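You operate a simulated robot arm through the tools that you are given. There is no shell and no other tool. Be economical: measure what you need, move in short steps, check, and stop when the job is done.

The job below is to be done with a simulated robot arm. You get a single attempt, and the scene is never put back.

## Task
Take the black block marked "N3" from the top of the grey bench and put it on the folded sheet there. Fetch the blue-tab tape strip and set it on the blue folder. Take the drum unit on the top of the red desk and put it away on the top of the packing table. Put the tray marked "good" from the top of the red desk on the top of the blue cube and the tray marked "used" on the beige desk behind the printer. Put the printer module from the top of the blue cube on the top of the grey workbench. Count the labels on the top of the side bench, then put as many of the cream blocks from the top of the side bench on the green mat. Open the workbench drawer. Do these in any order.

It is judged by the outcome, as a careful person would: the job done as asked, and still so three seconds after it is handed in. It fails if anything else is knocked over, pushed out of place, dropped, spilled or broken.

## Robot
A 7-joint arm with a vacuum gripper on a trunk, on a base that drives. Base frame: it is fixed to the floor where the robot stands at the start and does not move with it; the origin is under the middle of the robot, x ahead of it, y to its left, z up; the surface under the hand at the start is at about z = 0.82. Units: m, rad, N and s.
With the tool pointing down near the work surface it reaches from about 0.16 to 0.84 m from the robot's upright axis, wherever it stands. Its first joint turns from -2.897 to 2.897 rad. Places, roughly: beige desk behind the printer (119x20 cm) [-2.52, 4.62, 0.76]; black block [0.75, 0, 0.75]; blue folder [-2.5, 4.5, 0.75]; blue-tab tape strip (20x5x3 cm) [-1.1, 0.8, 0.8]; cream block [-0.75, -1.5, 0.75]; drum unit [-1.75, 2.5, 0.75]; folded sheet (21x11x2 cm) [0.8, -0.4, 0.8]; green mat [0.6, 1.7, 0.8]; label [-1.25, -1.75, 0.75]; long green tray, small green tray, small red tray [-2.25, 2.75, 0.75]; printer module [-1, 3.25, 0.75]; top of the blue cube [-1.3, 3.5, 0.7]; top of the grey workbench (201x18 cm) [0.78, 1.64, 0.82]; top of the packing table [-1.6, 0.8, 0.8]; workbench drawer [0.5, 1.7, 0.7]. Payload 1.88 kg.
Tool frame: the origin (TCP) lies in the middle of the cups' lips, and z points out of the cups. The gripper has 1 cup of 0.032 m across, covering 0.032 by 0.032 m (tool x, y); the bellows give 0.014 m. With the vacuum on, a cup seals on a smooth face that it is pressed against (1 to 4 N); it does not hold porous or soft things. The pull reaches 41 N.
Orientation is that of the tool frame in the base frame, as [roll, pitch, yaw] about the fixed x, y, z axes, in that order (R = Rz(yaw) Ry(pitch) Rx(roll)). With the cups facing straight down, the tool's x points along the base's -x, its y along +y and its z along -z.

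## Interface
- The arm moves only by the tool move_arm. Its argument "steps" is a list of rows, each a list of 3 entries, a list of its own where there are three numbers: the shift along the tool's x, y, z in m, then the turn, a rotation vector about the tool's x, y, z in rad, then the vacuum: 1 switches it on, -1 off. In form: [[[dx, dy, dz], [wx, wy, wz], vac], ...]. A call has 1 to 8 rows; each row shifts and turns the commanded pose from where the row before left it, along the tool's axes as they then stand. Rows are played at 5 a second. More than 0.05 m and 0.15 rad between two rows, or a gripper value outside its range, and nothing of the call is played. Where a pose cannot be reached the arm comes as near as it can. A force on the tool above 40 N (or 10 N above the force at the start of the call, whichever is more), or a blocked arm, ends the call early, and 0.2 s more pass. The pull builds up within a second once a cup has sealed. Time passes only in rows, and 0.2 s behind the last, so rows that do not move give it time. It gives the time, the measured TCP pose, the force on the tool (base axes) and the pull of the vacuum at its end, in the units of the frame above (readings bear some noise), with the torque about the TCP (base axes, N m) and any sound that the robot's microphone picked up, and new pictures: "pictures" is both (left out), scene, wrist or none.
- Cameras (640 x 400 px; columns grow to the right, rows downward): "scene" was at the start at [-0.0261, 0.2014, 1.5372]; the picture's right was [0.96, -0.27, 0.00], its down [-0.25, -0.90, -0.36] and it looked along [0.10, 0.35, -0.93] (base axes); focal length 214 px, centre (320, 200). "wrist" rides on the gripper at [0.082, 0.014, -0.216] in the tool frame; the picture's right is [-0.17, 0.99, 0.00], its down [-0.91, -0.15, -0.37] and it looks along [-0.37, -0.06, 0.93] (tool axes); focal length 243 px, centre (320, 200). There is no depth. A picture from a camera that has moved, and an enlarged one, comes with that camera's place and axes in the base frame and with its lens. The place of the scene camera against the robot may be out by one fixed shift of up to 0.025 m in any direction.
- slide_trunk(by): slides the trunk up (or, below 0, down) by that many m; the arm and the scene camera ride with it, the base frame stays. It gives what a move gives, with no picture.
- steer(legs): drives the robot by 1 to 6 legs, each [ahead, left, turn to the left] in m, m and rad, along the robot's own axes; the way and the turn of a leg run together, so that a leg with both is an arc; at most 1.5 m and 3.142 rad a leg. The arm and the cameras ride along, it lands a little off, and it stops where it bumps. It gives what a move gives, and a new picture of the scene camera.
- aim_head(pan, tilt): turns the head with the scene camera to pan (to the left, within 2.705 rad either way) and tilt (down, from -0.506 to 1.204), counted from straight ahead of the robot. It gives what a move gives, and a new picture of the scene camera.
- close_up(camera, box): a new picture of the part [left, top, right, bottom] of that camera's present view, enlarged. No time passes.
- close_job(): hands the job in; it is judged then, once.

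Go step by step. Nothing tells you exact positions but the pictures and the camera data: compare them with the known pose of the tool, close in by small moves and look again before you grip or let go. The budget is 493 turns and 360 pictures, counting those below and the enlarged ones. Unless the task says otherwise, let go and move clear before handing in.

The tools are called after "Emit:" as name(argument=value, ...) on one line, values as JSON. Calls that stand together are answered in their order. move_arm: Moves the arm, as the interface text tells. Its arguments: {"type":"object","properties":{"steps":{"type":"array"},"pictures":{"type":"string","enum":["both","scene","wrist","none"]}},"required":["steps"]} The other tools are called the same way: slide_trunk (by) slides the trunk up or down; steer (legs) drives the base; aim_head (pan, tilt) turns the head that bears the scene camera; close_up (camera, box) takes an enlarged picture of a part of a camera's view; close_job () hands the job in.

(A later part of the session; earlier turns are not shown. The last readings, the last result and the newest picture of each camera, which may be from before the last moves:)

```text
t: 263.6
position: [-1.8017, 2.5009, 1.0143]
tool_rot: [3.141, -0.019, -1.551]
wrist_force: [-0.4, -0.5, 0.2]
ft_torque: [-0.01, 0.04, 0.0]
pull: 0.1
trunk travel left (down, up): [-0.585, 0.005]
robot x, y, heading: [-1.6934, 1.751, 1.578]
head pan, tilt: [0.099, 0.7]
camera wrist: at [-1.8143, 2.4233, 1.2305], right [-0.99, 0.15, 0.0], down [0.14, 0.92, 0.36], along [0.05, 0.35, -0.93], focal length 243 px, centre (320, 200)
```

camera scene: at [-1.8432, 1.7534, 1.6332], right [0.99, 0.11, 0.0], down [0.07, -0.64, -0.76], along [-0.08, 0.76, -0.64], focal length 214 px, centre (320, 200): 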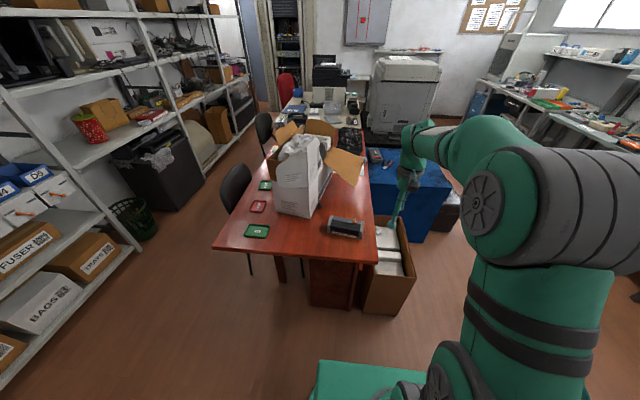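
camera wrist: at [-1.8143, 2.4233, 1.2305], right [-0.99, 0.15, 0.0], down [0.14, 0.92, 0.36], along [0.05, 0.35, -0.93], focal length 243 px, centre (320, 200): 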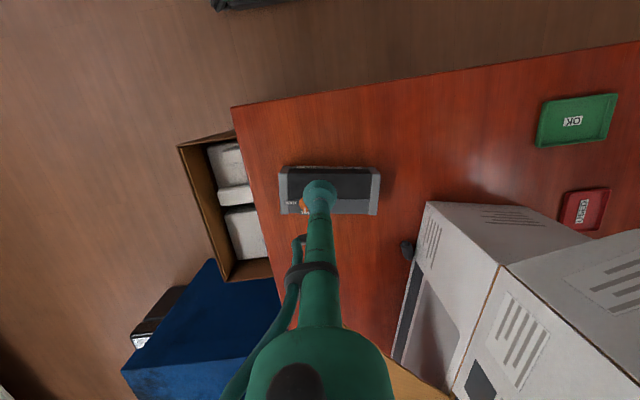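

Emit:
move_arm(steps=[[[-0.035, 0.013, 0.03], [0, -0.019, 0], -1], [[0, 0, 0.045], [0, 0, 0], -1]], pictures="wrist")

Emit:
close_up(camera="wrist", box=[240, 120, 400, 220])

```text
t: 264.2
position: [-1.8153, 2.5346, 0.9378]
tool_rot: [3.14, -0.001, -1.553]
wrist_force: [0.3, 0.5, 0.1]
ft_torque: [-0.05, -0.02, 0.0]
pull: 0.2
trunk travel left (down, up): [-0.585, 0.005]
robot x, y, heading: [-1.6894, 1.7479, 1.578]
head pan, tilt: [0.099, 0.7]
camera wrist: at [-1.8275, 2.4531, 1.1524], right [-0.99, 0.15, 0.0], down [0.14, 0.92, 0.37], along [0.05, 0.37, -0.93], focal length 243 px, centre (320, 200)
```

wrist: 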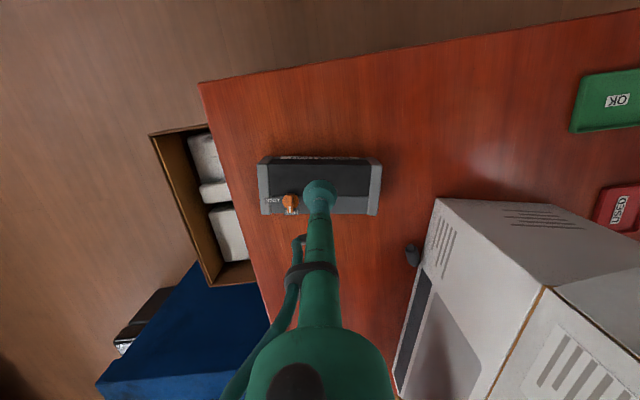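

```text
4.00 times, centred on (320, 170) of wrist
camera zoom: at [-1.8275, 2.4531, 1.1524], right [-0.99, 0.15, 0.0], down [0.14, 0.92, 0.37], along [0.05, 0.37, -0.93], focal length 970 px, centre (320, 320)
```

zoom: 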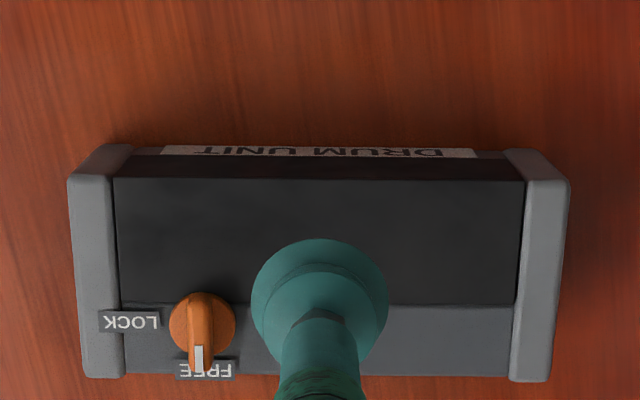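

The knob stands at FREE; the flat black top is a good grip surface. I lower with small steps, vacuum on.

Emit:
move_arm(steps=[[[-0.009, 0, 0.03], [0, 0, 0], 1], [[0, 0, 0.02], [0, 0, 0], 1], [[0, 0, 0.01], [0, 0, 0], 1], [[0, 0, 0.006], [0, 0, 0], 1]], pictures="none")

Emit:
close_up(camera="wrist", box=[240, 120, 400, 220])

```text
t: 265.2
position: [-1.8155, 2.543, 0.8725]
tool_rot: [3.139, 0.0, -1.555]
wrist_force: [0.4, 0.1, 0.6]
ft_torque: [0.01, 0.02, -0.01]
pull: 0.0
trunk travel left (down, up): [-0.585, 0.005]
robot x, y, heading: [-1.6864, 1.7478, 1.577]
head pan, tilt: [0.099, 0.7]
```

```text
4.00 times, centred on (320, 170) of wrist
camera zoom: at [-1.8271, 2.4622, 1.0868], right [-0.99, 0.15, 0.0], down [0.14, 0.92, 0.37], along [0.05, 0.37, -0.93], focal length 970 px, centre (320, 320)
```

zoom: 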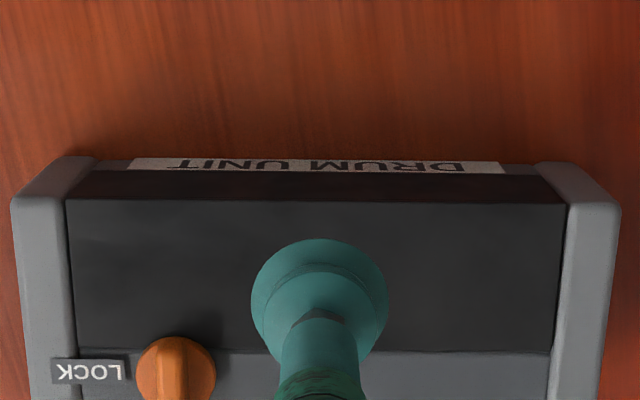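

Emit:
move_arm(steps=[[[0, 0, 0.008], [0, 0, 0], 1], [[0, 0, 0.006], [0, 0, 0], 1], [[0, 0, 0.005], [0, 0, 0], 1], [[0, 0, 0.005], [0, 0, 0], 1]], pictures="none")

```text
t: 266.2
position: [-1.8165, 2.543, 0.8482]
tool_rot: [3.14, 0.0, -1.553]
wrist_force: [-0.3, 0.3, -0.1]
ft_torque: [0.01, -0.01, 0.02]
pull: 0.0
trunk travel left (down, up): [-0.585, 0.005]
robot x, y, heading: [-1.6899, 1.745, 1.582]
head pan, tilt: [0.099, 0.7]
```

Emit:
move_arm(steps=[[[0, 0, 0.006], [0, 0, 0], 1], [[0, 0, 0.005], [0, 0, 0], 1], [[0, 0, 0.005], [0, 0, 0], 1]], pictures="none")

Emit:
close_up(camera="wrist", box=[240, 120, 400, 220])

```text
t: 267.0
position: [-1.8155, 2.5425, 0.833]
tool_rot: [3.139, -0.001, -1.555]
wrist_force: [0.7, -0.5, -0.4]
ft_torque: [0.0, -0.02, 0.02]
pull: 0.0
trunk travel left (down, up): [-0.585, 0.005]
robot x, y, heading: [-1.6911, 1.7501, 1.578]
head pan, tilt: [0.099, 0.7]
```

```text
4.00 times, centred on (320, 170) of wrist
camera zoom: at [-1.8273, 2.4621, 1.0472], right [-0.99, 0.15, 0.0], down [0.14, 0.92, 0.37], along [0.05, 0.37, -0.93], focal length 970 px, centre (320, 320)
```

zoom: 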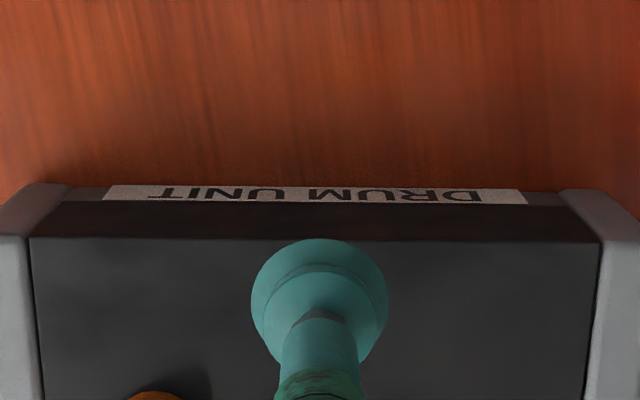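

Emit:
move_arm(steps=[[[-0.015, 0, 0.002], [0, 0, 0], 1], [[0, 0, 0.006], [0, 0, 0], 1], [[0, 0, 0.005], [0, 0, 0], 1]], pictures="none")

Emit:
close_up(camera="wrist", box=[240, 120, 400, 220])

```text
t: 267.8
position: [-1.8159, 2.5586, 0.8185]
tool_rot: [3.139, 0.0, -1.553]
wrist_force: [-0.9, -0.5, -0.9]
ft_torque: [-0.01, -0.04, 0.01]
pull: 0.0
trunk travel left (down, up): [-0.585, 0.005]
robot x, y, heading: [-1.6911, 1.7471, 1.577]
head pan, tilt: [0.099, 0.7]
```

```text
4.00 times, centred on (320, 170) of wrist
camera zoom: at [-1.8276, 2.4771, 1.0341], right [-0.99, 0.15, 0.0], down [0.14, 0.92, 0.37], along [0.05, 0.37, -0.93], focal length 970 px, centre (320, 320)
```

zoom: 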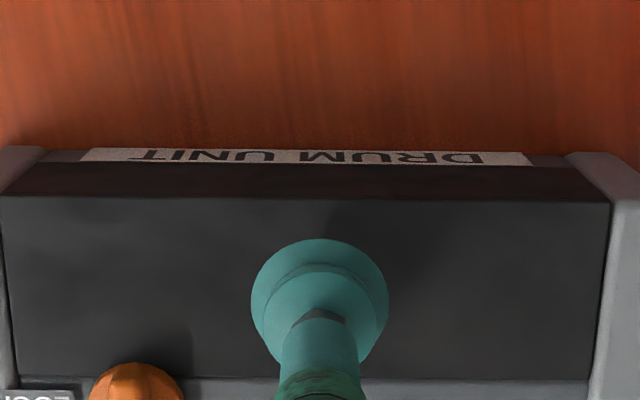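

Emit:
move_arm(steps=[[[0, 0, 0.005], [0, 0, 0], 1], [[0, 0, 0.004], [0, 0, 0], 1], [[0, 0, 0.004], [0, 0, 0], 1], [[0, 0, 0.003], [0, 0, 0], 1], [[0, 0, 0.002], [0, 0, 0], 1]], pictures="none")

```text
t: 269.0
position: [-1.8171, 2.558, 0.8001]
tool_rot: [3.139, -0.001, -1.551]
wrist_force: [-0.4, 0.4, -0.4]
ft_torque: [-0.12, -0.03, -0.01]
pull: 40.1
trunk travel left (down, up): [-0.585, 0.005]
robot x, y, heading: [-1.6903, 1.746, 1.582]
head pan, tilt: [0.099, 0.7]
```

Sealed at z=0.80. I lift it.

Emit:
move_arm(steps=[[[0, 0, -0.01], [0, 0, 0], 1], [[0, 0, -0.02], [0, 0, 0], 1], [[0, 0, -0.04], [0, 0, 0], 1], [[0, 0, -0.05], [0, 0, 0], 1], [[0, 0, -0.05], [0, 0, 0], 1], [[0.04, 0, -0.02], [0, 0, 0], 1], [[0.045, 0, 0], [0, 0, 0], 1], [[0.045, 0, 0], [0, 0, 0], 1]], pictures="both")

```text
t: 270.8
position: [-1.8136, 2.4293, 0.9984]
tool_rot: [3.138, 0.012, -1.551]
wrist_force: [0.1, 0.1, 0.4]
ft_torque: [0.05, 0.09, 0.02]
pull: 40.0
trunk travel left (down, up): [-0.585, 0.005]
robot x, y, heading: [-1.6864, 1.7472, 1.577]
head pan, tilt: [0.099, 0.7]
camera scene: at [-1.8426, 1.7499, 1.6337], right [0.99, 0.11, 0.0], down [0.07, -0.64, -0.77], along [-0.08, 0.76, -0.64], focal length 214 px, centre (320, 200)
camera wrist: at [-1.824, 2.3448, 1.2121], right [-0.99, 0.15, 0.01], down [0.14, 0.91, 0.39], along [0.05, 0.38, -0.92], focal length 243 px, centre (320, 200)
```

scene: 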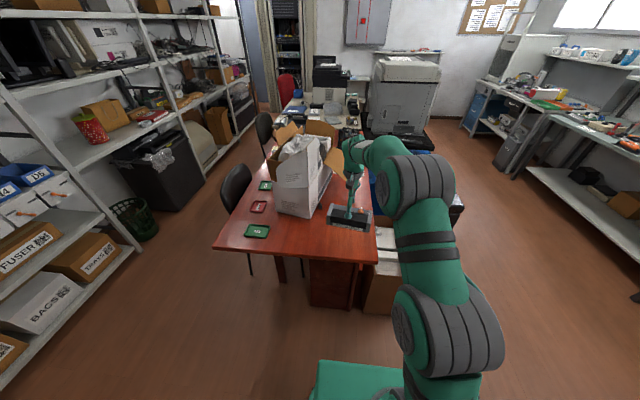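
wrist: 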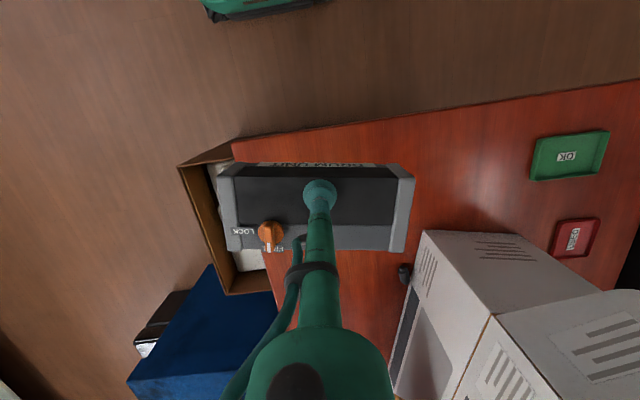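

Held. I raise, retract and turn round to face the packing table.

Emit:
move_arm(steps=[[[0.045, 0, 0], [0, 0, 0], 1], [[0.045, -0.02, 0], [0, 0, 0], 1], [[0.045, -0.02, 0], [0, 0, 0], 1], [[0.045, -0.02, 0], [0, 0, 0], 1], [[0, -0.02, -0.04], [0, 0, 0], 1], [[0, -0.02, -0.04], [0, 0, 0], 1], [[0, -0.02, -0.04], [0, 0, 0], 1]], pictures="none")

Emit:
steer(legs=[[0, 0, 1.571], [0, 0, 1.565]])

Emit:
aim_head(pan=0.3, tilt=0.75)

Emit:
close_up(camera="wrist", box=[0, 0, 640, 400])

```text
t: 272.4
position: [-1.6893, 2.25, 1.1126]
tool_rot: [3.138, 0.002, -1.553]
wrist_force: [0.2, 0.4, -3.1]
ft_torque: [-0.12, 0.06, 0.0]
pull: 40.3
trunk travel left (down, up): [-0.585, 0.005]
robot x, y, heading: [-1.6881, 1.7469, 1.576]
head pan, tilt: [0.099, 0.7]
```

```text
t: 280.4
position: [-1.6948, 1.2412, 1.1116]
tool_rot: [3.14, 0.001, 1.579]
wrist_force: [-0.9, 0.2, -3.8]
ft_torque: [0.09, -0.03, -0.01]
pull: 40.9
trunk travel left (down, up): [-0.585, 0.005]
robot x, y, heading: [-1.6858, 1.7475, -1.569]
head pan, tilt: [0.099, 0.7]
camera scene: at [-1.4986, 1.7051, 1.6332], right [-1.0, -0.1, 0.0], down [-0.06, 0.64, -0.76], along [0.07, -0.76, -0.64], focal length 214 px, centre (320, 200)
```

scene: 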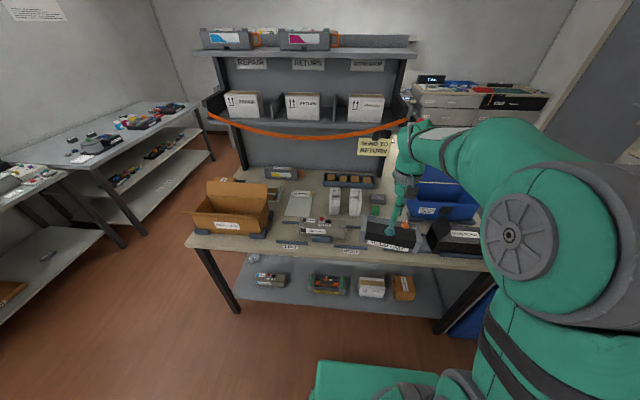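

```text
t: 281.2
position: [-1.6949, 1.242, 1.1118]
tool_rot: [3.141, 0.0, 1.579]
wrist_force: [-0.8, 0.5, -3.1]
ft_torque: [0.1, -0.05, -0.01]
pull: 41.3
trunk travel left (down, up): [-0.585, 0.005]
robot x, y, heading: [-1.6911, 1.7467, -1.57]
head pan, tilt: [0.3, 0.75]
camera scene: at [-1.4825, 1.7104, 1.6289], right [-0.96, -0.29, 0.0], down [-0.2, 0.65, -0.73], along [0.21, -0.7, -0.68], focal length 214 px, centre (320, 200)
```

scene: 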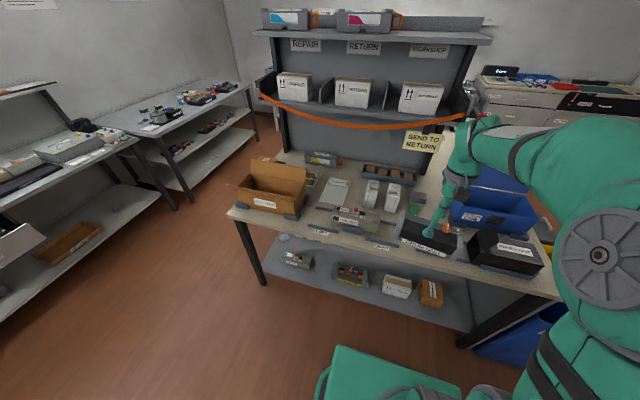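

```text
1.00 times, centred on (320, 200) of wrist (not enlarged: the box is as wide or as high as the picture)
camera zoom: at [-1.6821, 1.3246, 1.3269], right [0.99, -0.16, 0.0], down [-0.15, -0.92, 0.37], along [-0.06, -0.37, -0.93], focal length 243 px, centre (320, 200)
```

zoom: 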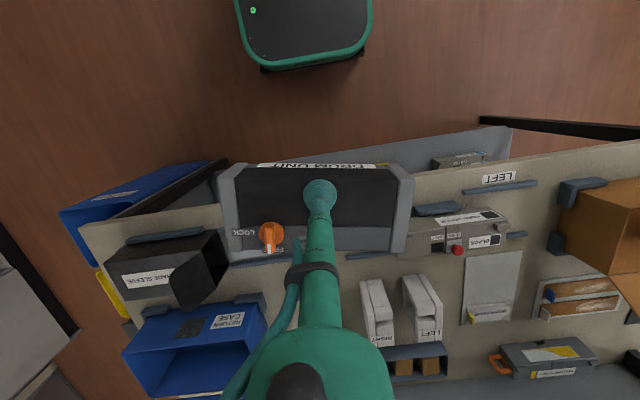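

Emit:
close_up(camera="wrist", box=[60, 170, 300, 320])

Emit:
close_up(camera="wrist", box=[340, 140, 640, 328])

Emit:
close_up(camera="scene", box=[220, 120, 560, 332])

```text
2.67 times, centred on (180, 245) of wrist
camera zoom: at [-1.6821, 1.3246, 1.3269], right [0.99, -0.16, 0.0], down [-0.15, -0.92, 0.37], along [-0.06, -0.37, -0.93], focal length 647 px, centre (693, 80)
```

zoom: 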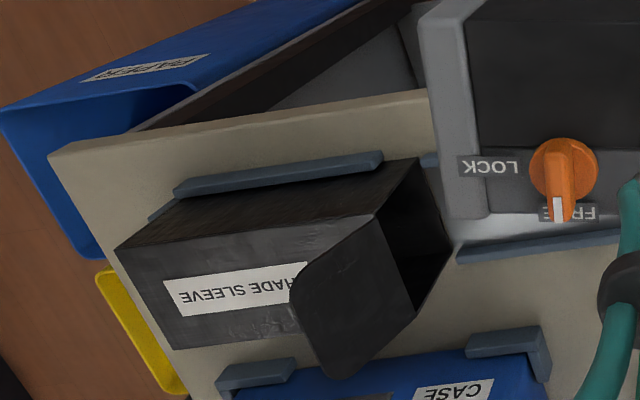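

```text
2.13 times, centred on (490, 234) of wrist
camera zoom: at [-1.6821, 1.3246, 1.3269], right [0.99, -0.16, 0.0], down [-0.15, -0.92, 0.37], along [-0.06, -0.37, -0.93], focal length 516 px, centre (-42, 128)
```

zoom: 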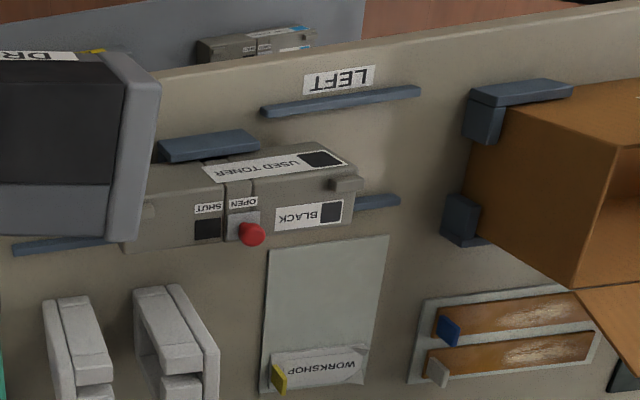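

```text
1.88 times, centred on (390, 226) of scene
camera zoom: at [-1.4825, 1.7104, 1.6289], right [-0.96, -0.29, 0.0], down [-0.2, 0.65, -0.73], along [0.21, -0.7, -0.68], focal length 404 px, centre (188, 151)
```

zoom: 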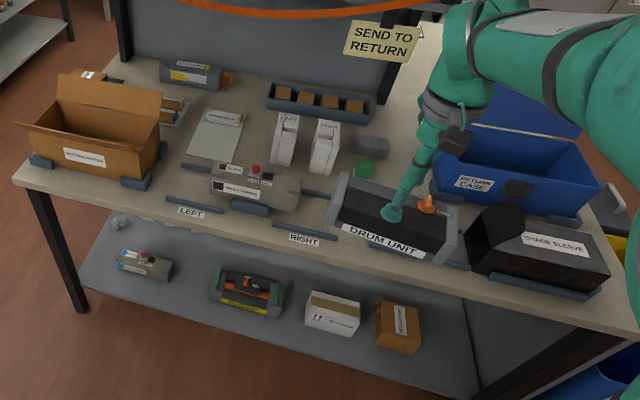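

The table has rails and a shade sleeve; I need a view of the free spot hidden by the drum. I move the robot 0.45 m east and look.

Emit:
steer(legs=[[0, 0.45, 0]])

Emit:
aim_head(pan=-0.1, tilt=0.9)

Emit:
close_up(camera="wrist", box=[0, 0, 640, 400])

```text
t: 283.9
position: [-1.2498, 1.2403, 1.1135]
tool_rot: [3.139, 0.001, 1.573]
wrist_force: [-0.1, 0.7, -4.5]
ft_torque: [0.13, -0.08, 0.01]
pull: 40.6
trunk travel left (down, up): [-0.585, 0.005]
robot x, y, heading: [-1.2397, 1.7425, -1.58]
head pan, tilt: [0.3, 0.75]
camera scene: at [-1.034, 1.7064, 1.6289], right [-0.96, -0.29, 0.0], down [-0.2, 0.65, -0.73], along [0.21, -0.7, -0.68], focal length 214 px, centre (320, 200)
```

scene: 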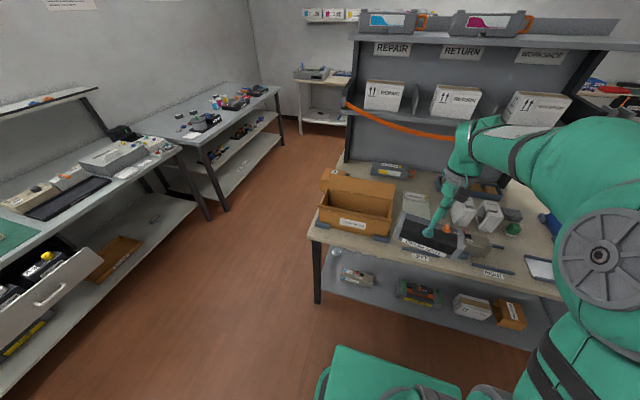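

```text
t: 284.8
position: [-1.2506, 1.2395, 1.1129]
tool_rot: [3.139, 0.001, 1.573]
wrist_force: [-0.3, -0.1, -4.4]
ft_torque: [0.12, -0.07, -0.01]
pull: 40.6
trunk travel left (down, up): [-0.585, 0.005]
robot x, y, heading: [-1.2416, 1.7426, -1.582]
head pan, tilt: [-0.099, 0.901]
camera scene: at [-1.0661, 1.7108, 1.617], right [-0.99, 0.11, 0.0], down [0.08, 0.78, -0.62], along [-0.07, -0.62, -0.78], focal length 214 px, centre (320, 200)
```

scene: 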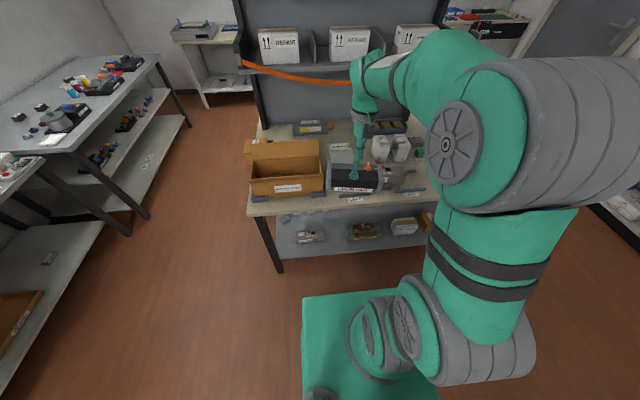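

```text
1.00 times, centred on (320, 200) of wrist (not enlarged: the box is as wide or as high as the picture)
camera zoom: at [-1.2366, 1.3219, 1.3269], right [0.99, -0.16, 0.0], down [-0.15, -0.91, 0.37], along [-0.06, -0.37, -0.93], focal length 243 px, centre (320, 200)
```

zoom: 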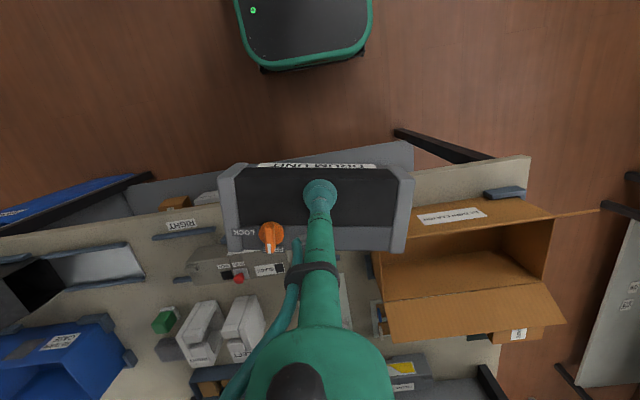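

Emit:
close_up(camera="wrist", box=[0, 180, 280, 355])

Emit:
aim_head(pan=-0.55, tilt=0.75)

```text
2.29 times, centred on (140, 268) of wrist
camera zoom: at [-1.2366, 1.3219, 1.3269], right [0.99, -0.16, 0.0], down [-0.15, -0.91, 0.37], along [-0.06, -0.37, -0.93], focal length 555 px, centre (731, 46)
```

zoom: 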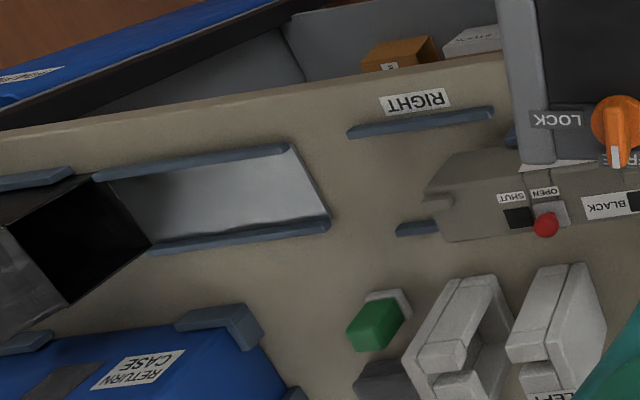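

```text
t: 285.6
position: [-1.2507, 1.24, 1.1127]
tool_rot: [3.14, -0.001, 1.573]
wrist_force: [-0.1, 0.1, -4.8]
ft_torque: [0.11, -0.02, 0.02]
pull: 40.4
trunk travel left (down, up): [-0.585, 0.005]
robot x, y, heading: [-1.2409, 1.7458, -1.577]
head pan, tilt: [-0.55, 0.75]
camera scene: at [-1.1019, 1.7156, 1.6289], right [-0.85, 0.53, 0.0], down [0.36, 0.58, -0.73], along [-0.39, -0.62, -0.68], focal length 214 px, centre (320, 200)
```

scene: 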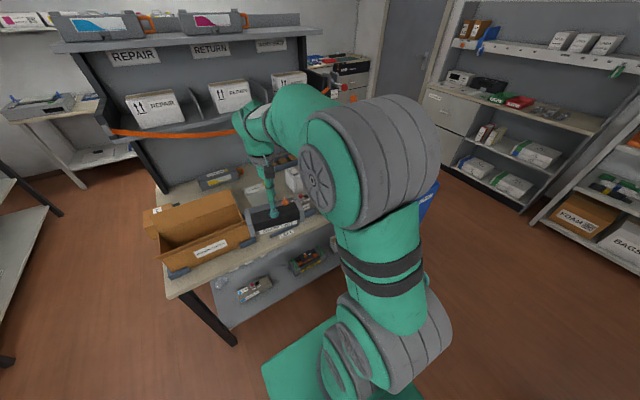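

There's a metal slide plate between rails leading into the black shade sleeve (plate x −2.0…−1.77, y≈1.025), clearly the drum's storage place. I drive back west, square the drum with the rails, and look again.

Emit:
steer(legs=[[0, -0.55, 0.01]])

Emit:
move_arm(steps=[[[-0.03, -0.03, 0], [0, 0, -0.083], 1], [[-0.03, -0.03, 0], [0, 0, -0.082], 1]], pictures="wrist")

```text
t: 288.8
position: [-1.7937, 1.2409, 1.1121]
tool_rot: [3.14, 0.001, 1.588]
wrist_force: [0.3, 1.2, -4.4]
ft_torque: [0.11, -0.05, 0.02]
pull: 41.2
trunk travel left (down, up): [-0.585, 0.005]
robot x, y, heading: [-1.7962, 1.7418, -1.568]
head pan, tilt: [-0.55, 0.75]
camera scene: at [-1.652, 1.7186, 1.6289], right [-0.86, 0.52, 0.0], down [0.35, 0.58, -0.73], along [-0.38, -0.63, -0.68], focal length 214 px, centre (320, 200)
```

scene: 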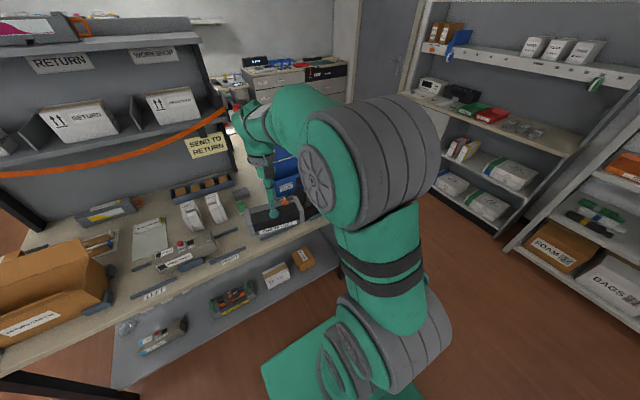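

```text
t: 289.4
position: [-1.8501, 1.1772, 1.1137]
tool_rot: [3.139, 0.001, 1.752]
wrist_force: [-1.2, -0.9, -3.3]
ft_torque: [0.1, -0.01, -0.02]
pull: 40.5
trunk travel left (down, up): [-0.585, 0.005]
robot x, y, heading: [-1.7919, 1.7431, -1.569]
head pan, tilt: [-0.55, 0.75]
camera wrist: at [-1.8518, 1.2603, 1.3269], right [1.0, 0.02, 0.0], down [0.01, -0.93, 0.37], along [0.01, -0.37, -0.93], focal length 243 px, centre (320, 200)
```

wrist: 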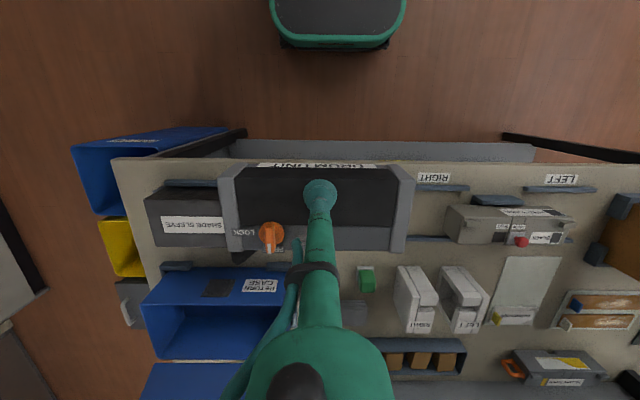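

Squared with the table. I move above the plate, TCP (-1.875,1.033), and lower part way.

Emit:
move_arm(steps=[[[-0.0457, -0.0168, 0], [0, 0, 0.015], 1], [[-0.0457, -0.0168, 0], [0, 0, 0], 1], [[-0.0457, -0.0168, 0], [0, 0, 0], 1], [[0, 0, 0.04], [0, 0, 0], 1], [[0, 0, 0.04], [0, 0, 0], 1]], pictures="both")

Emit:
close_up(camera="wrist", box=[160, 120, 480, 320])

```text
t: 290.6
position: [-1.876, 1.0322, 1.0313]
tool_rot: [3.139, 0.001, 1.738]
wrist_force: [0.6, -0.1, -3.8]
ft_torque: [0.1, -0.04, -0.03]
pull: 40.9
trunk travel left (down, up): [-0.585, 0.005]
robot x, y, heading: [-1.7937, 1.7442, -1.566]
head pan, tilt: [-0.55, 0.75]
camera scene: at [-1.6519, 1.7184, 1.629], right [-0.86, 0.52, 0.0], down [0.35, 0.58, -0.73], along [-0.38, -0.63, -0.68], focal length 214 px, centre (320, 200)
camera wrist: at [-1.8759, 1.1167, 1.2459], right [1.0, 0.0, 0.0], down [0.0, -0.93, 0.38], along [0.0, -0.38, -0.93], focal length 243 px, centre (320, 200)
```

scene: 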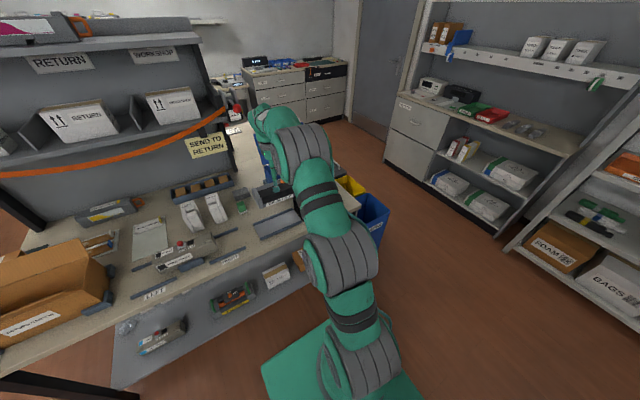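
wrist: 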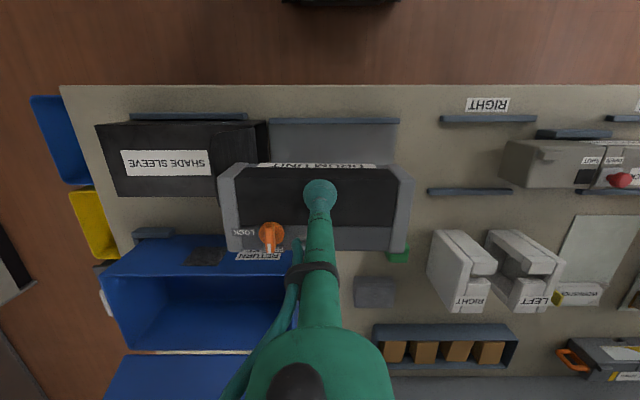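

```text
2.00 times, centred on (320, 220) of wrist
camera zoom: at [-1.8759, 1.1167, 1.2459], right [1.0, 0.0, 0.0], down [0.0, -0.93, 0.38], along [0.0, -0.38, -0.93], focal length 485 px, centre (320, 160)
```

zoom: 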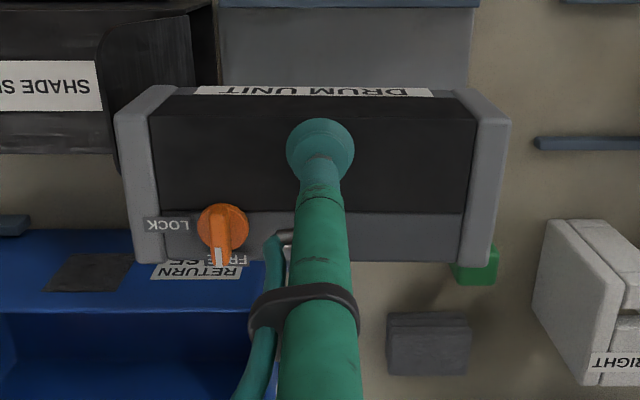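

The drum is ~0.185 × 0.085 m; the channel is ~0.09 m wide, centre y≈1.037, and the mouth is near x=-1.975. I shift to TCP (-1.85,1.05) and lower, then check against the front rail.

Emit:
move_arm(steps=[[[0.0134, 0.0286, 0.02], [0, 0, 0], 1], [[0, 0, 0.045], [0, 0, 0], 1], [[0, 0, 0.04], [0, 0, 0], 1]], pictures="wrist")

Emit:
close_up(camera="wrist", box=[180, 90, 460, 265])

```text
t: 291.4
position: [-1.8503, 1.0528, 0.9251]
tool_rot: [3.14, -0.001, 1.735]
wrist_force: [-0.2, -0.1, -4.2]
ft_torque: [0.12, -0.02, -0.01]
pull: 40.9
trunk travel left (down, up): [-0.585, 0.005]
robot x, y, heading: [-1.7896, 1.7437, -1.566]
head pan, tilt: [-0.55, 0.75]
camera wrist: at [-1.8504, 1.1357, 1.14], right [1.0, 0.0, 0.0], down [0.0, -0.93, 0.37], along [0.0, -0.37, -0.93], focal length 243 px, centre (320, 200)
```

wrist: 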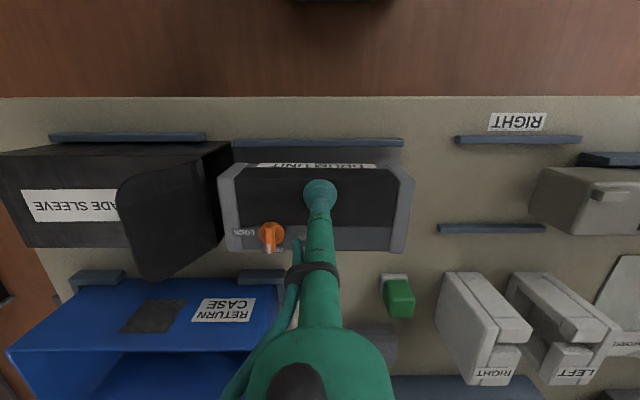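

```text
2.29 times, centred on (320, 178) of wrist
camera zoom: at [-1.8504, 1.1357, 1.14], right [1.0, 0.0, 0.0], down [0.0, -0.93, 0.37], along [0.0, -0.37, -0.93], focal length 555 px, centre (320, 251)
```

zoom: 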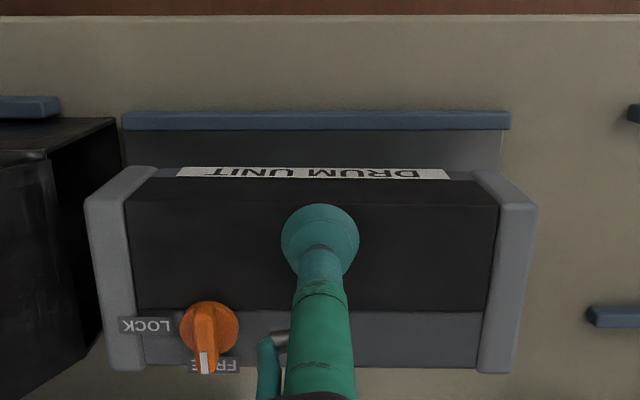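

Emit:
move_arm(steps=[[[-0.004, 0, 0.02], [0, 0, 0], 1], [[0, 0, 0.008], [0, 0, 0], 1]], pictures="none")

Emit:
close_up(camera="wrist", box=[180, 90, 460, 265])

Emit:
aim_head(pan=-0.15, tilt=0.8)

```text
t: 292.0
position: [-1.8504, 1.0458, 0.8995]
tool_rot: [3.141, 0.002, 1.738]
wrist_force: [0.2, 1.4, -0.7]
ft_torque: [-0.09, 0.08, 0.01]
pull: 40.6
trunk travel left (down, up): [-0.585, 0.005]
robot x, y, heading: [-1.7916, 1.7453, -1.561]
head pan, tilt: [-0.55, 0.75]
```

```text
2.29 times, centred on (320, 178) of wrist
camera zoom: at [-1.8492, 1.1313, 1.114], right [1.0, 0.0, 0.0], down [0.0, -0.93, 0.38], along [0.0, -0.38, -0.93], focal length 555 px, centre (320, 251)
```

zoom: 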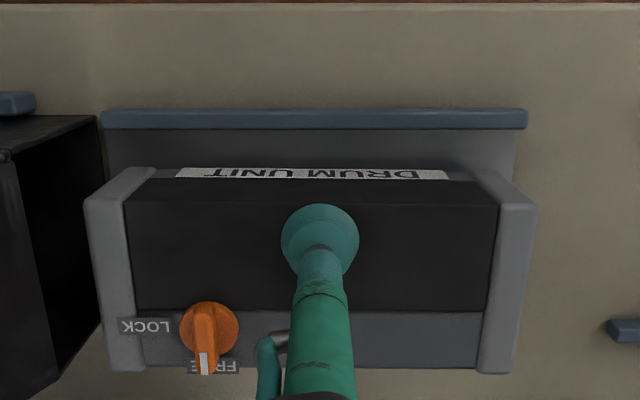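

```text
t: 292.9
position: [-1.8498, 1.0473, 0.8986]
tool_rot: [3.14, 0.0, 1.736]
wrist_force: [0.0, 0.1, 0.4]
ft_torque: [-0.19, 0.07, 0.08]
pull: 40.7
trunk travel left (down, up): [-0.585, 0.005]
robot x, y, heading: [-1.7906, 1.7434, -1.568]
head pan, tilt: [-0.15, 0.799]
camera scene: at [-1.6207, 1.7098, 1.625], right [-0.99, 0.15, 0.0], down [0.1, 0.71, -0.7], along [-0.1, -0.69, -0.72], focal length 214 px, centre (320, 200)
```

scene: 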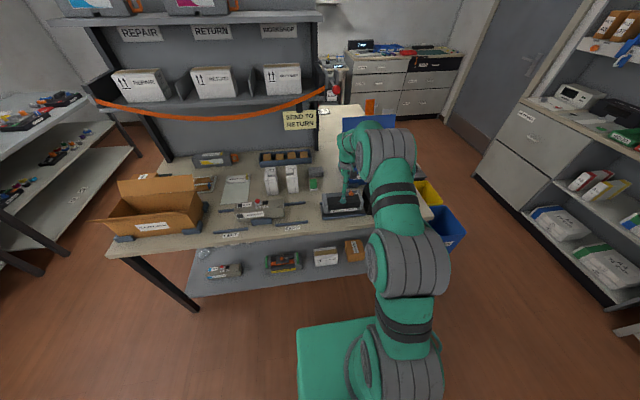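

The force shows early contact — the drum seems to touch the rear rail. I lift slightly, shift it +14 mm toward the front rail and try again.

Emit:
move_arm(steps=[[[0, 0, -0.015], [0, 0, 0], 1], [[0.0138, 0.0023, 0], [0, 0, 0], 1], [[0, 0, 0.01], [0, 0, 0], 1], [[0, 0, 0], [0, 0, 0], 1]], pictures="none")

Emit:
close_up(camera="wrist", box=[180, 90, 460, 265])

```text
t: 293.9
position: [-1.8483, 1.0624, 0.9024]
tool_rot: [3.141, 0.002, 1.737]
wrist_force: [0.1, 0.0, -4.4]
ft_torque: [0.12, -0.01, -0.02]
pull: 40.7
trunk travel left (down, up): [-0.585, 0.005]
robot x, y, heading: [-1.7903, 1.743, -1.564]
head pan, tilt: [-0.15, 0.799]
```

```text
2.29 times, centred on (320, 178) of wrist
camera zoom: at [-1.8488, 1.1455, 1.1183], right [1.0, 0.0, 0.0], down [0.0, -0.93, 0.37], along [0.0, -0.37, -0.93], focal length 555 px, centre (320, 251)
```

zoom: 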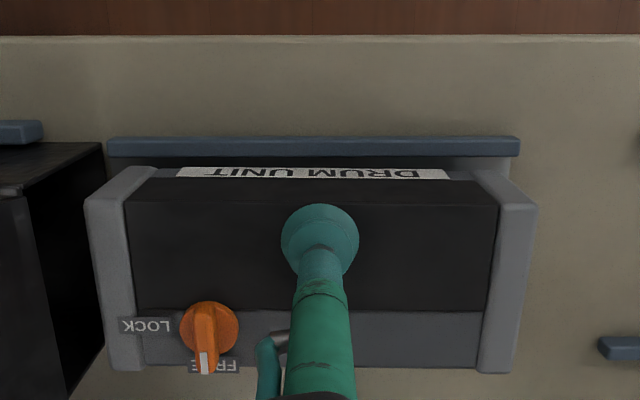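

Emit:
move_arm(steps=[[[0, 0, 0.006], [0, 0, 0], 1], [[0, 0, 0.004], [0, 0, 0], 1], [[0, 0, 0], [0, 0, 0], 1]], pictures="none")

```text
t: 294.7
position: [-1.8489, 1.0619, 0.8933]
tool_rot: [3.141, 0.001, 1.737]
wrist_force: [0.7, 0.1, -4.4]
ft_torque: [0.14, -0.02, 0.0]
pull: 40.7
trunk travel left (down, up): [-0.585, 0.005]
robot x, y, heading: [-1.7897, 1.7452, -1.571]
head pan, tilt: [-0.15, 0.799]
```

Past the earlier contact height with no touch. I continue down.

Emit:
move_arm(steps=[[[0, 0, 0.004], [0, 0, 0], 1], [[0, 0, 0.004], [0, 0, 0], 1], [[0, 0, 0], [0, 0, 0], 1]], pictures="none")

Emit:
close_up(camera="wrist", box=[180, 90, 460, 265])

```text
t: 295.5
position: [-1.8478, 1.062, 0.8856]
tool_rot: [3.14, 0.001, 1.738]
wrist_force: [1.0, 2.0, 0.4]
ft_torque: [-0.1, 0.05, 0.0]
pull: 40.5
trunk travel left (down, up): [-0.585, 0.005]
robot x, y, heading: [-1.7916, 1.7438, -1.567]
head pan, tilt: [-0.15, 0.799]
```

```text
2.29 times, centred on (320, 178) of wrist
camera zoom: at [-1.8488, 1.1455, 1.1009], right [1.0, 0.0, 0.0], down [0.0, -0.93, 0.38], along [0.0, -0.38, -0.93], focal length 555 px, centre (320, 251)
```

zoom: 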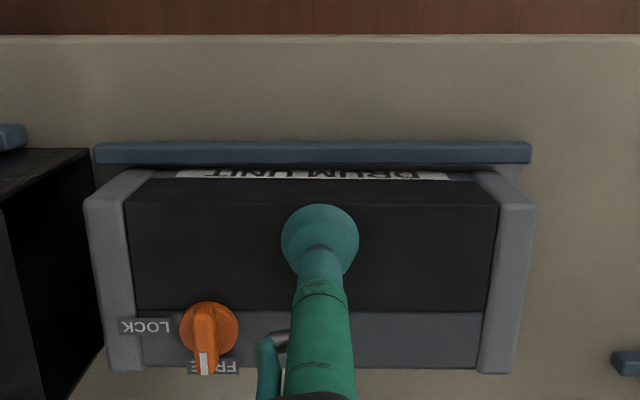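

Emit:
move_arm(steps=[[[0, 0, 0.002], [0, 0, 0], 1], [[0, 0, 0.002], [0, 0, 0], 1], [[0, 0, 0], [0, 0, 0], 1]], pictures="none")

```text
t: 296.3
position: [-1.8493, 1.0612, 0.885]
tool_rot: [-3.141, 0.005, 1.735]
wrist_force: [1.3, 5.1, 17.7]
ft_torque: [-0.19, 0.08, -0.07]
pull: 40.8
trunk travel left (down, up): [-0.585, 0.005]
robot x, y, heading: [-1.7878, 1.7446, -1.564]
head pan, tilt: [-0.15, 0.799]
```

The drum rests on the plate. I look closely at drum and sleeve mouth from the head camera.

Emit:
close_up(camera="scene", box=[280, 150, 440, 250])

Emit:
close_up(camera="wrist", box=[0, 100, 400, 350])

```text
4.00 times, centred on (360, 200) of scene
camera zoom: at [-1.6204, 1.7119, 1.6251], right [-0.99, 0.14, 0.0], down [0.1, 0.71, -0.7], along [-0.1, -0.69, -0.72], focal length 858 px, centre (160, 200)
```

zoom: 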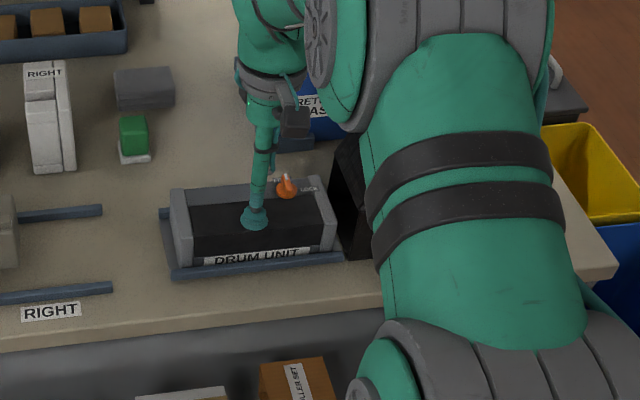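

```text
1.60 times, centred on (200, 225) of wrist
camera zoom: at [-1.8488, 1.1461, 1.0987], right [1.0, 0.0, 0.0], down [0.0, -0.93, 0.38], along [0.0, -0.38, -0.93], focal length 388 px, centre (512, 160)
```

zoom: 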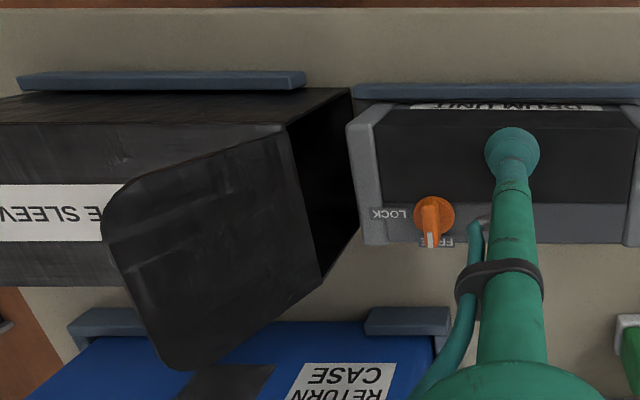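

The drum stands firmly on the packing table top between the rails; knob and sleeve mouth leave no margin for a push, and the job only asks for the table top, so I leave it here. I release and rise.

Emit:
move_arm(steps=[[[0, 0, -0.002], [0, 0, 0], -1], [[0, 0, 0], [0, 0, 0], -1], [[0, 0, 0], [0, 0, 0], -1], [[0, 0, 0], [0, 0, 0], -1], [[0, 0, -0.02], [0, 0, 0], -1], [[0, 0, -0.05], [0, 0, 0], -1], [[0, 0, -0.05], [0, 0, 0], -1], [[0, 0, -0.05], [0, 0, 0], -1]], pictures="wrist")

```text
t: 298.1
position: [-1.8491, 1.0624, 1.0564]
tool_rot: [3.139, -0.001, 1.737]
wrist_force: [0.0, 0.6, -0.1]
ft_torque: [-0.02, 0.01, -0.03]
pull: 0.0
trunk travel left (down, up): [-0.585, 0.005]
robot x, y, heading: [-1.7926, 1.7473, -1.566]
head pan, tilt: [-0.15, 0.799]
camera wrist: at [-1.8494, 1.1459, 1.2706], right [1.0, 0.0, 0.0], down [0.0, -0.93, 0.37], along [0.0, -0.37, -0.93], focal length 243 px, centre (320, 200)
```

wrist: 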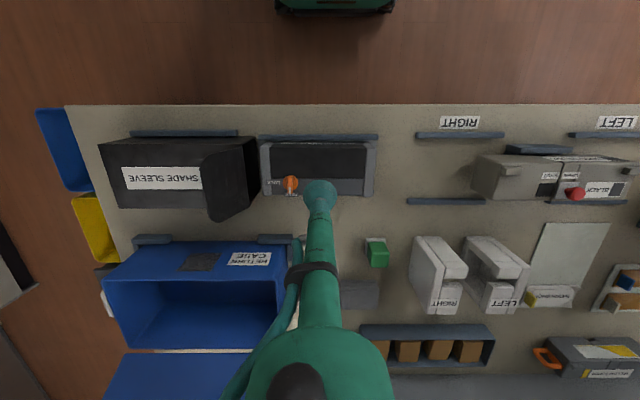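

The drum sits level between the rails. Next the tape strips near (-1.12,0.8): I drive east to see them.

Emit:
steer(legs=[[0, 0.6, 0]])

Emit:
move_arm(steps=[[[0, 0, -0.03], [0, 0, 0.083], -1], [[0, 0, -0.03], [0, 0, 0.082], -1]], pictures="wrist")

Emit:
close_up(camera="wrist", box=[280, 180, 600, 380])

```text
t: 301.5
position: [-1.2544, 1.0657, 1.0548]
tool_rot: [3.14, 0.001, 1.733]
wrist_force: [0.3, -0.4, -0.8]
ft_torque: [0.02, 0.0, -0.03]
pull: 0.1
trunk travel left (down, up): [-0.585, 0.005]
robot x, y, heading: [-1.1974, 1.7444, -1.568]
head pan, tilt: [-0.15, 0.799]
camera scene: at [-1.025, 1.7122, 1.6249], right [-0.99, 0.15, 0.0], down [0.1, 0.71, -0.7], along [-0.1, -0.69, -0.72], focal length 214 px, centre (320, 200)
```

scene: 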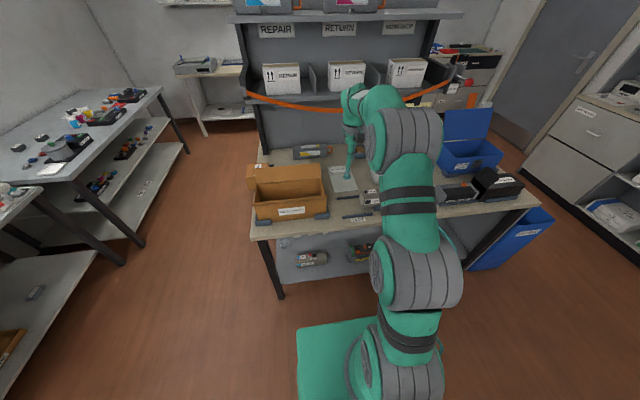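

```text
t: 302.1
position: [-1.2546, 1.0649, 1.1156]
tool_rot: [3.139, -0.003, 1.569]
wrist_force: [0.4, 0.3, -0.2]
ft_torque: [-0.01, -0.02, 0.01]
pull: 0.1
trunk travel left (down, up): [-0.585, 0.005]
robot x, y, heading: [-1.1956, 1.7446, -1.561]
head pan, tilt: [-0.15, 0.799]
camera wrist: at [-1.2409, 1.1471, 1.3304], right [0.99, -0.17, 0.0], down [-0.16, -0.91, 0.37], along [-0.06, -0.37, -0.93], focal length 243 px, centre (320, 200)
```

wrist: 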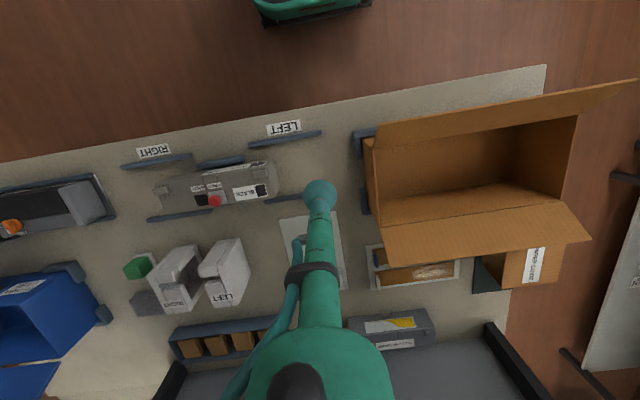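

```text
2.00 times, centred on (440, 280) of wrist
camera zoom: at [-1.2409, 1.1471, 1.3304], right [0.99, -0.17, 0.0], down [-0.16, -0.91, 0.37], along [-0.06, -0.37, -0.93], focal length 485 px, centre (80, 40)
```

zoom: 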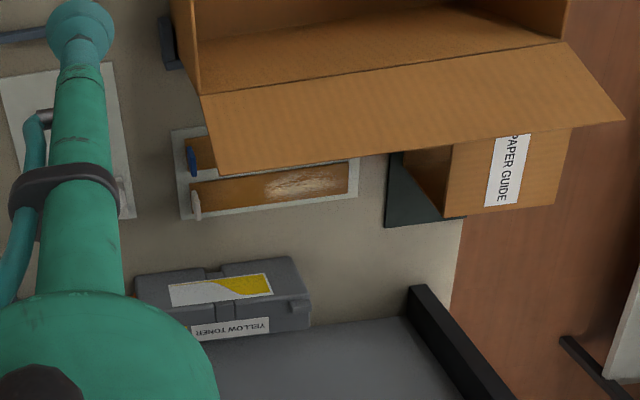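

The blue-tab strip lies beside the carton's raised flap (flap corner ≈ (-1.18,0.91,1.03)). I shift the base west a bit and turn the tool so that its camera is on the west side, clear of the flap.

Emit:
steer(legs=[[0, -0.15, 0]])

Emit:
move_arm(steps=[[[0, 0, 0], [0, 0, -0.145], -1], [[0, 0, 0], [0, 0, -0.145], -1], [[0, 0, 0], [0, 0, -0.145], -1], [[0, 0, 0], [0, 0, -0.145], -1], [[0, 0, 0], [0, 0, -0.145], -1], [[0, 0, 0], [0, 0, -0.145], -1], [[0, 0, 0], [0, 0, -0.145], -1], [[0, 0, 0], [0, 0, -0.145], -1]], pictures="none")

Emit:
move_arm(steps=[[[0, 0, 0], [0, 0, -0.145], -1], [[0, 0, 0], [0, 0, -0.145], -1], [[0, 0, 0], [0, 0, -0.12], -1]], pictures="wrist")

```text
t: 303.4
position: [-1.4043, 1.0632, 1.1155]
tool_rot: [3.14, 0.001, 1.57]
wrist_force: [-0.3, 0.0, 0.2]
ft_torque: [-0.01, 0.01, -0.01]
pull: 0.1
trunk travel left (down, up): [-0.585, 0.005]
robot x, y, heading: [-1.347, 1.744, -1.564]
head pan, tilt: [-0.15, 0.799]
camera scene: at [-1.1757, 1.7116, 1.625], right [-0.99, 0.15, 0.0], down [0.1, 0.71, -0.7], along [-0.1, -0.69, -0.72], focal length 214 px, centre (320, 200)
```

scene: 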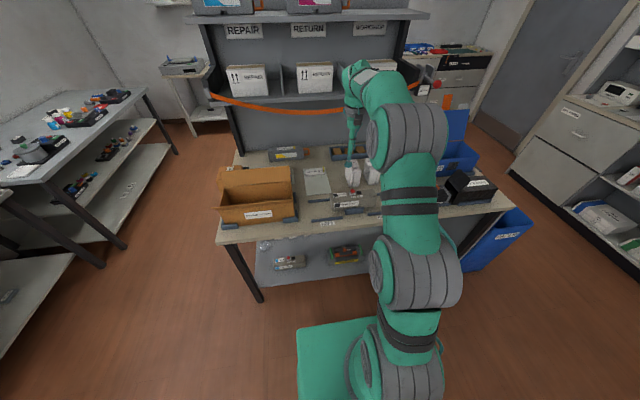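

```text
t: 305.2
position: [-1.405, 1.0634, 1.1151]
tool_rot: [3.14, 0.002, 2.734]
wrist_force: [-0.1, -0.2, 0.8]
ft_torque: [-0.01, -0.02, 0.01]
pull: 0.0
trunk travel left (down, up): [-0.585, 0.005]
robot x, y, heading: [-1.3444, 1.7448, -1.574]
head pan, tilt: [-0.15, 0.799]
```

```text
t: 306.0
position: [-1.4031, 1.0639, 1.1152]
tool_rot: [-3.141, 0.002, -3.141]
wrist_force: [0.9, -0.4, -0.5]
ft_torque: [0.02, -0.02, 0.0]
pull: 0.1
trunk travel left (down, up): [-0.585, 0.005]
robot x, y, heading: [-1.344, 1.7456, -1.569]
head pan, tilt: [-0.15, 0.799]
camera wrist: at [-1.4868, 1.078, 1.3302], right [0.16, 0.99, 0.0], down [0.91, -0.15, 0.38], along [0.37, -0.06, -0.93], focal length 243 px, centre (320, 200)
```

wrist: 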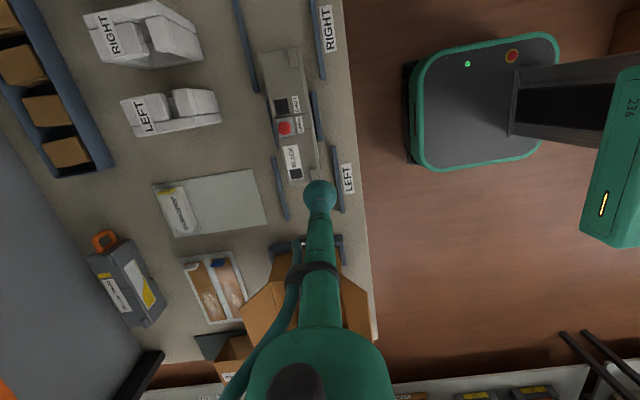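

Emit:
close_up(camera="wrist", box=[140, 230, 300, 330])

```text
4.00 times, centred on (220, 280) of wrist
camera zoom: at [-1.4868, 1.078, 1.3302], right [0.16, 0.99, 0.0], down [0.91, -0.15, 0.38], along [0.37, -0.06, -0.93], focal length 970 px, centre (720, -120)
```

zoom: 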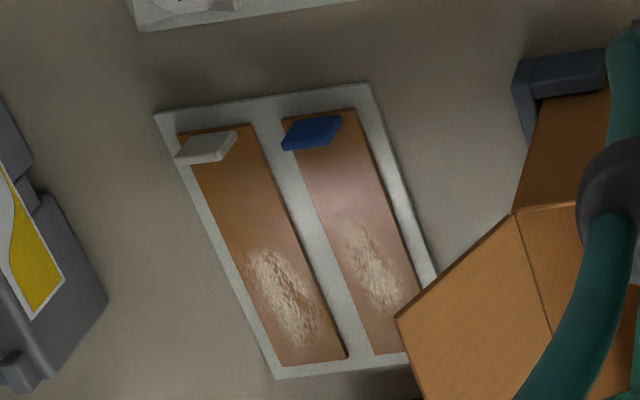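

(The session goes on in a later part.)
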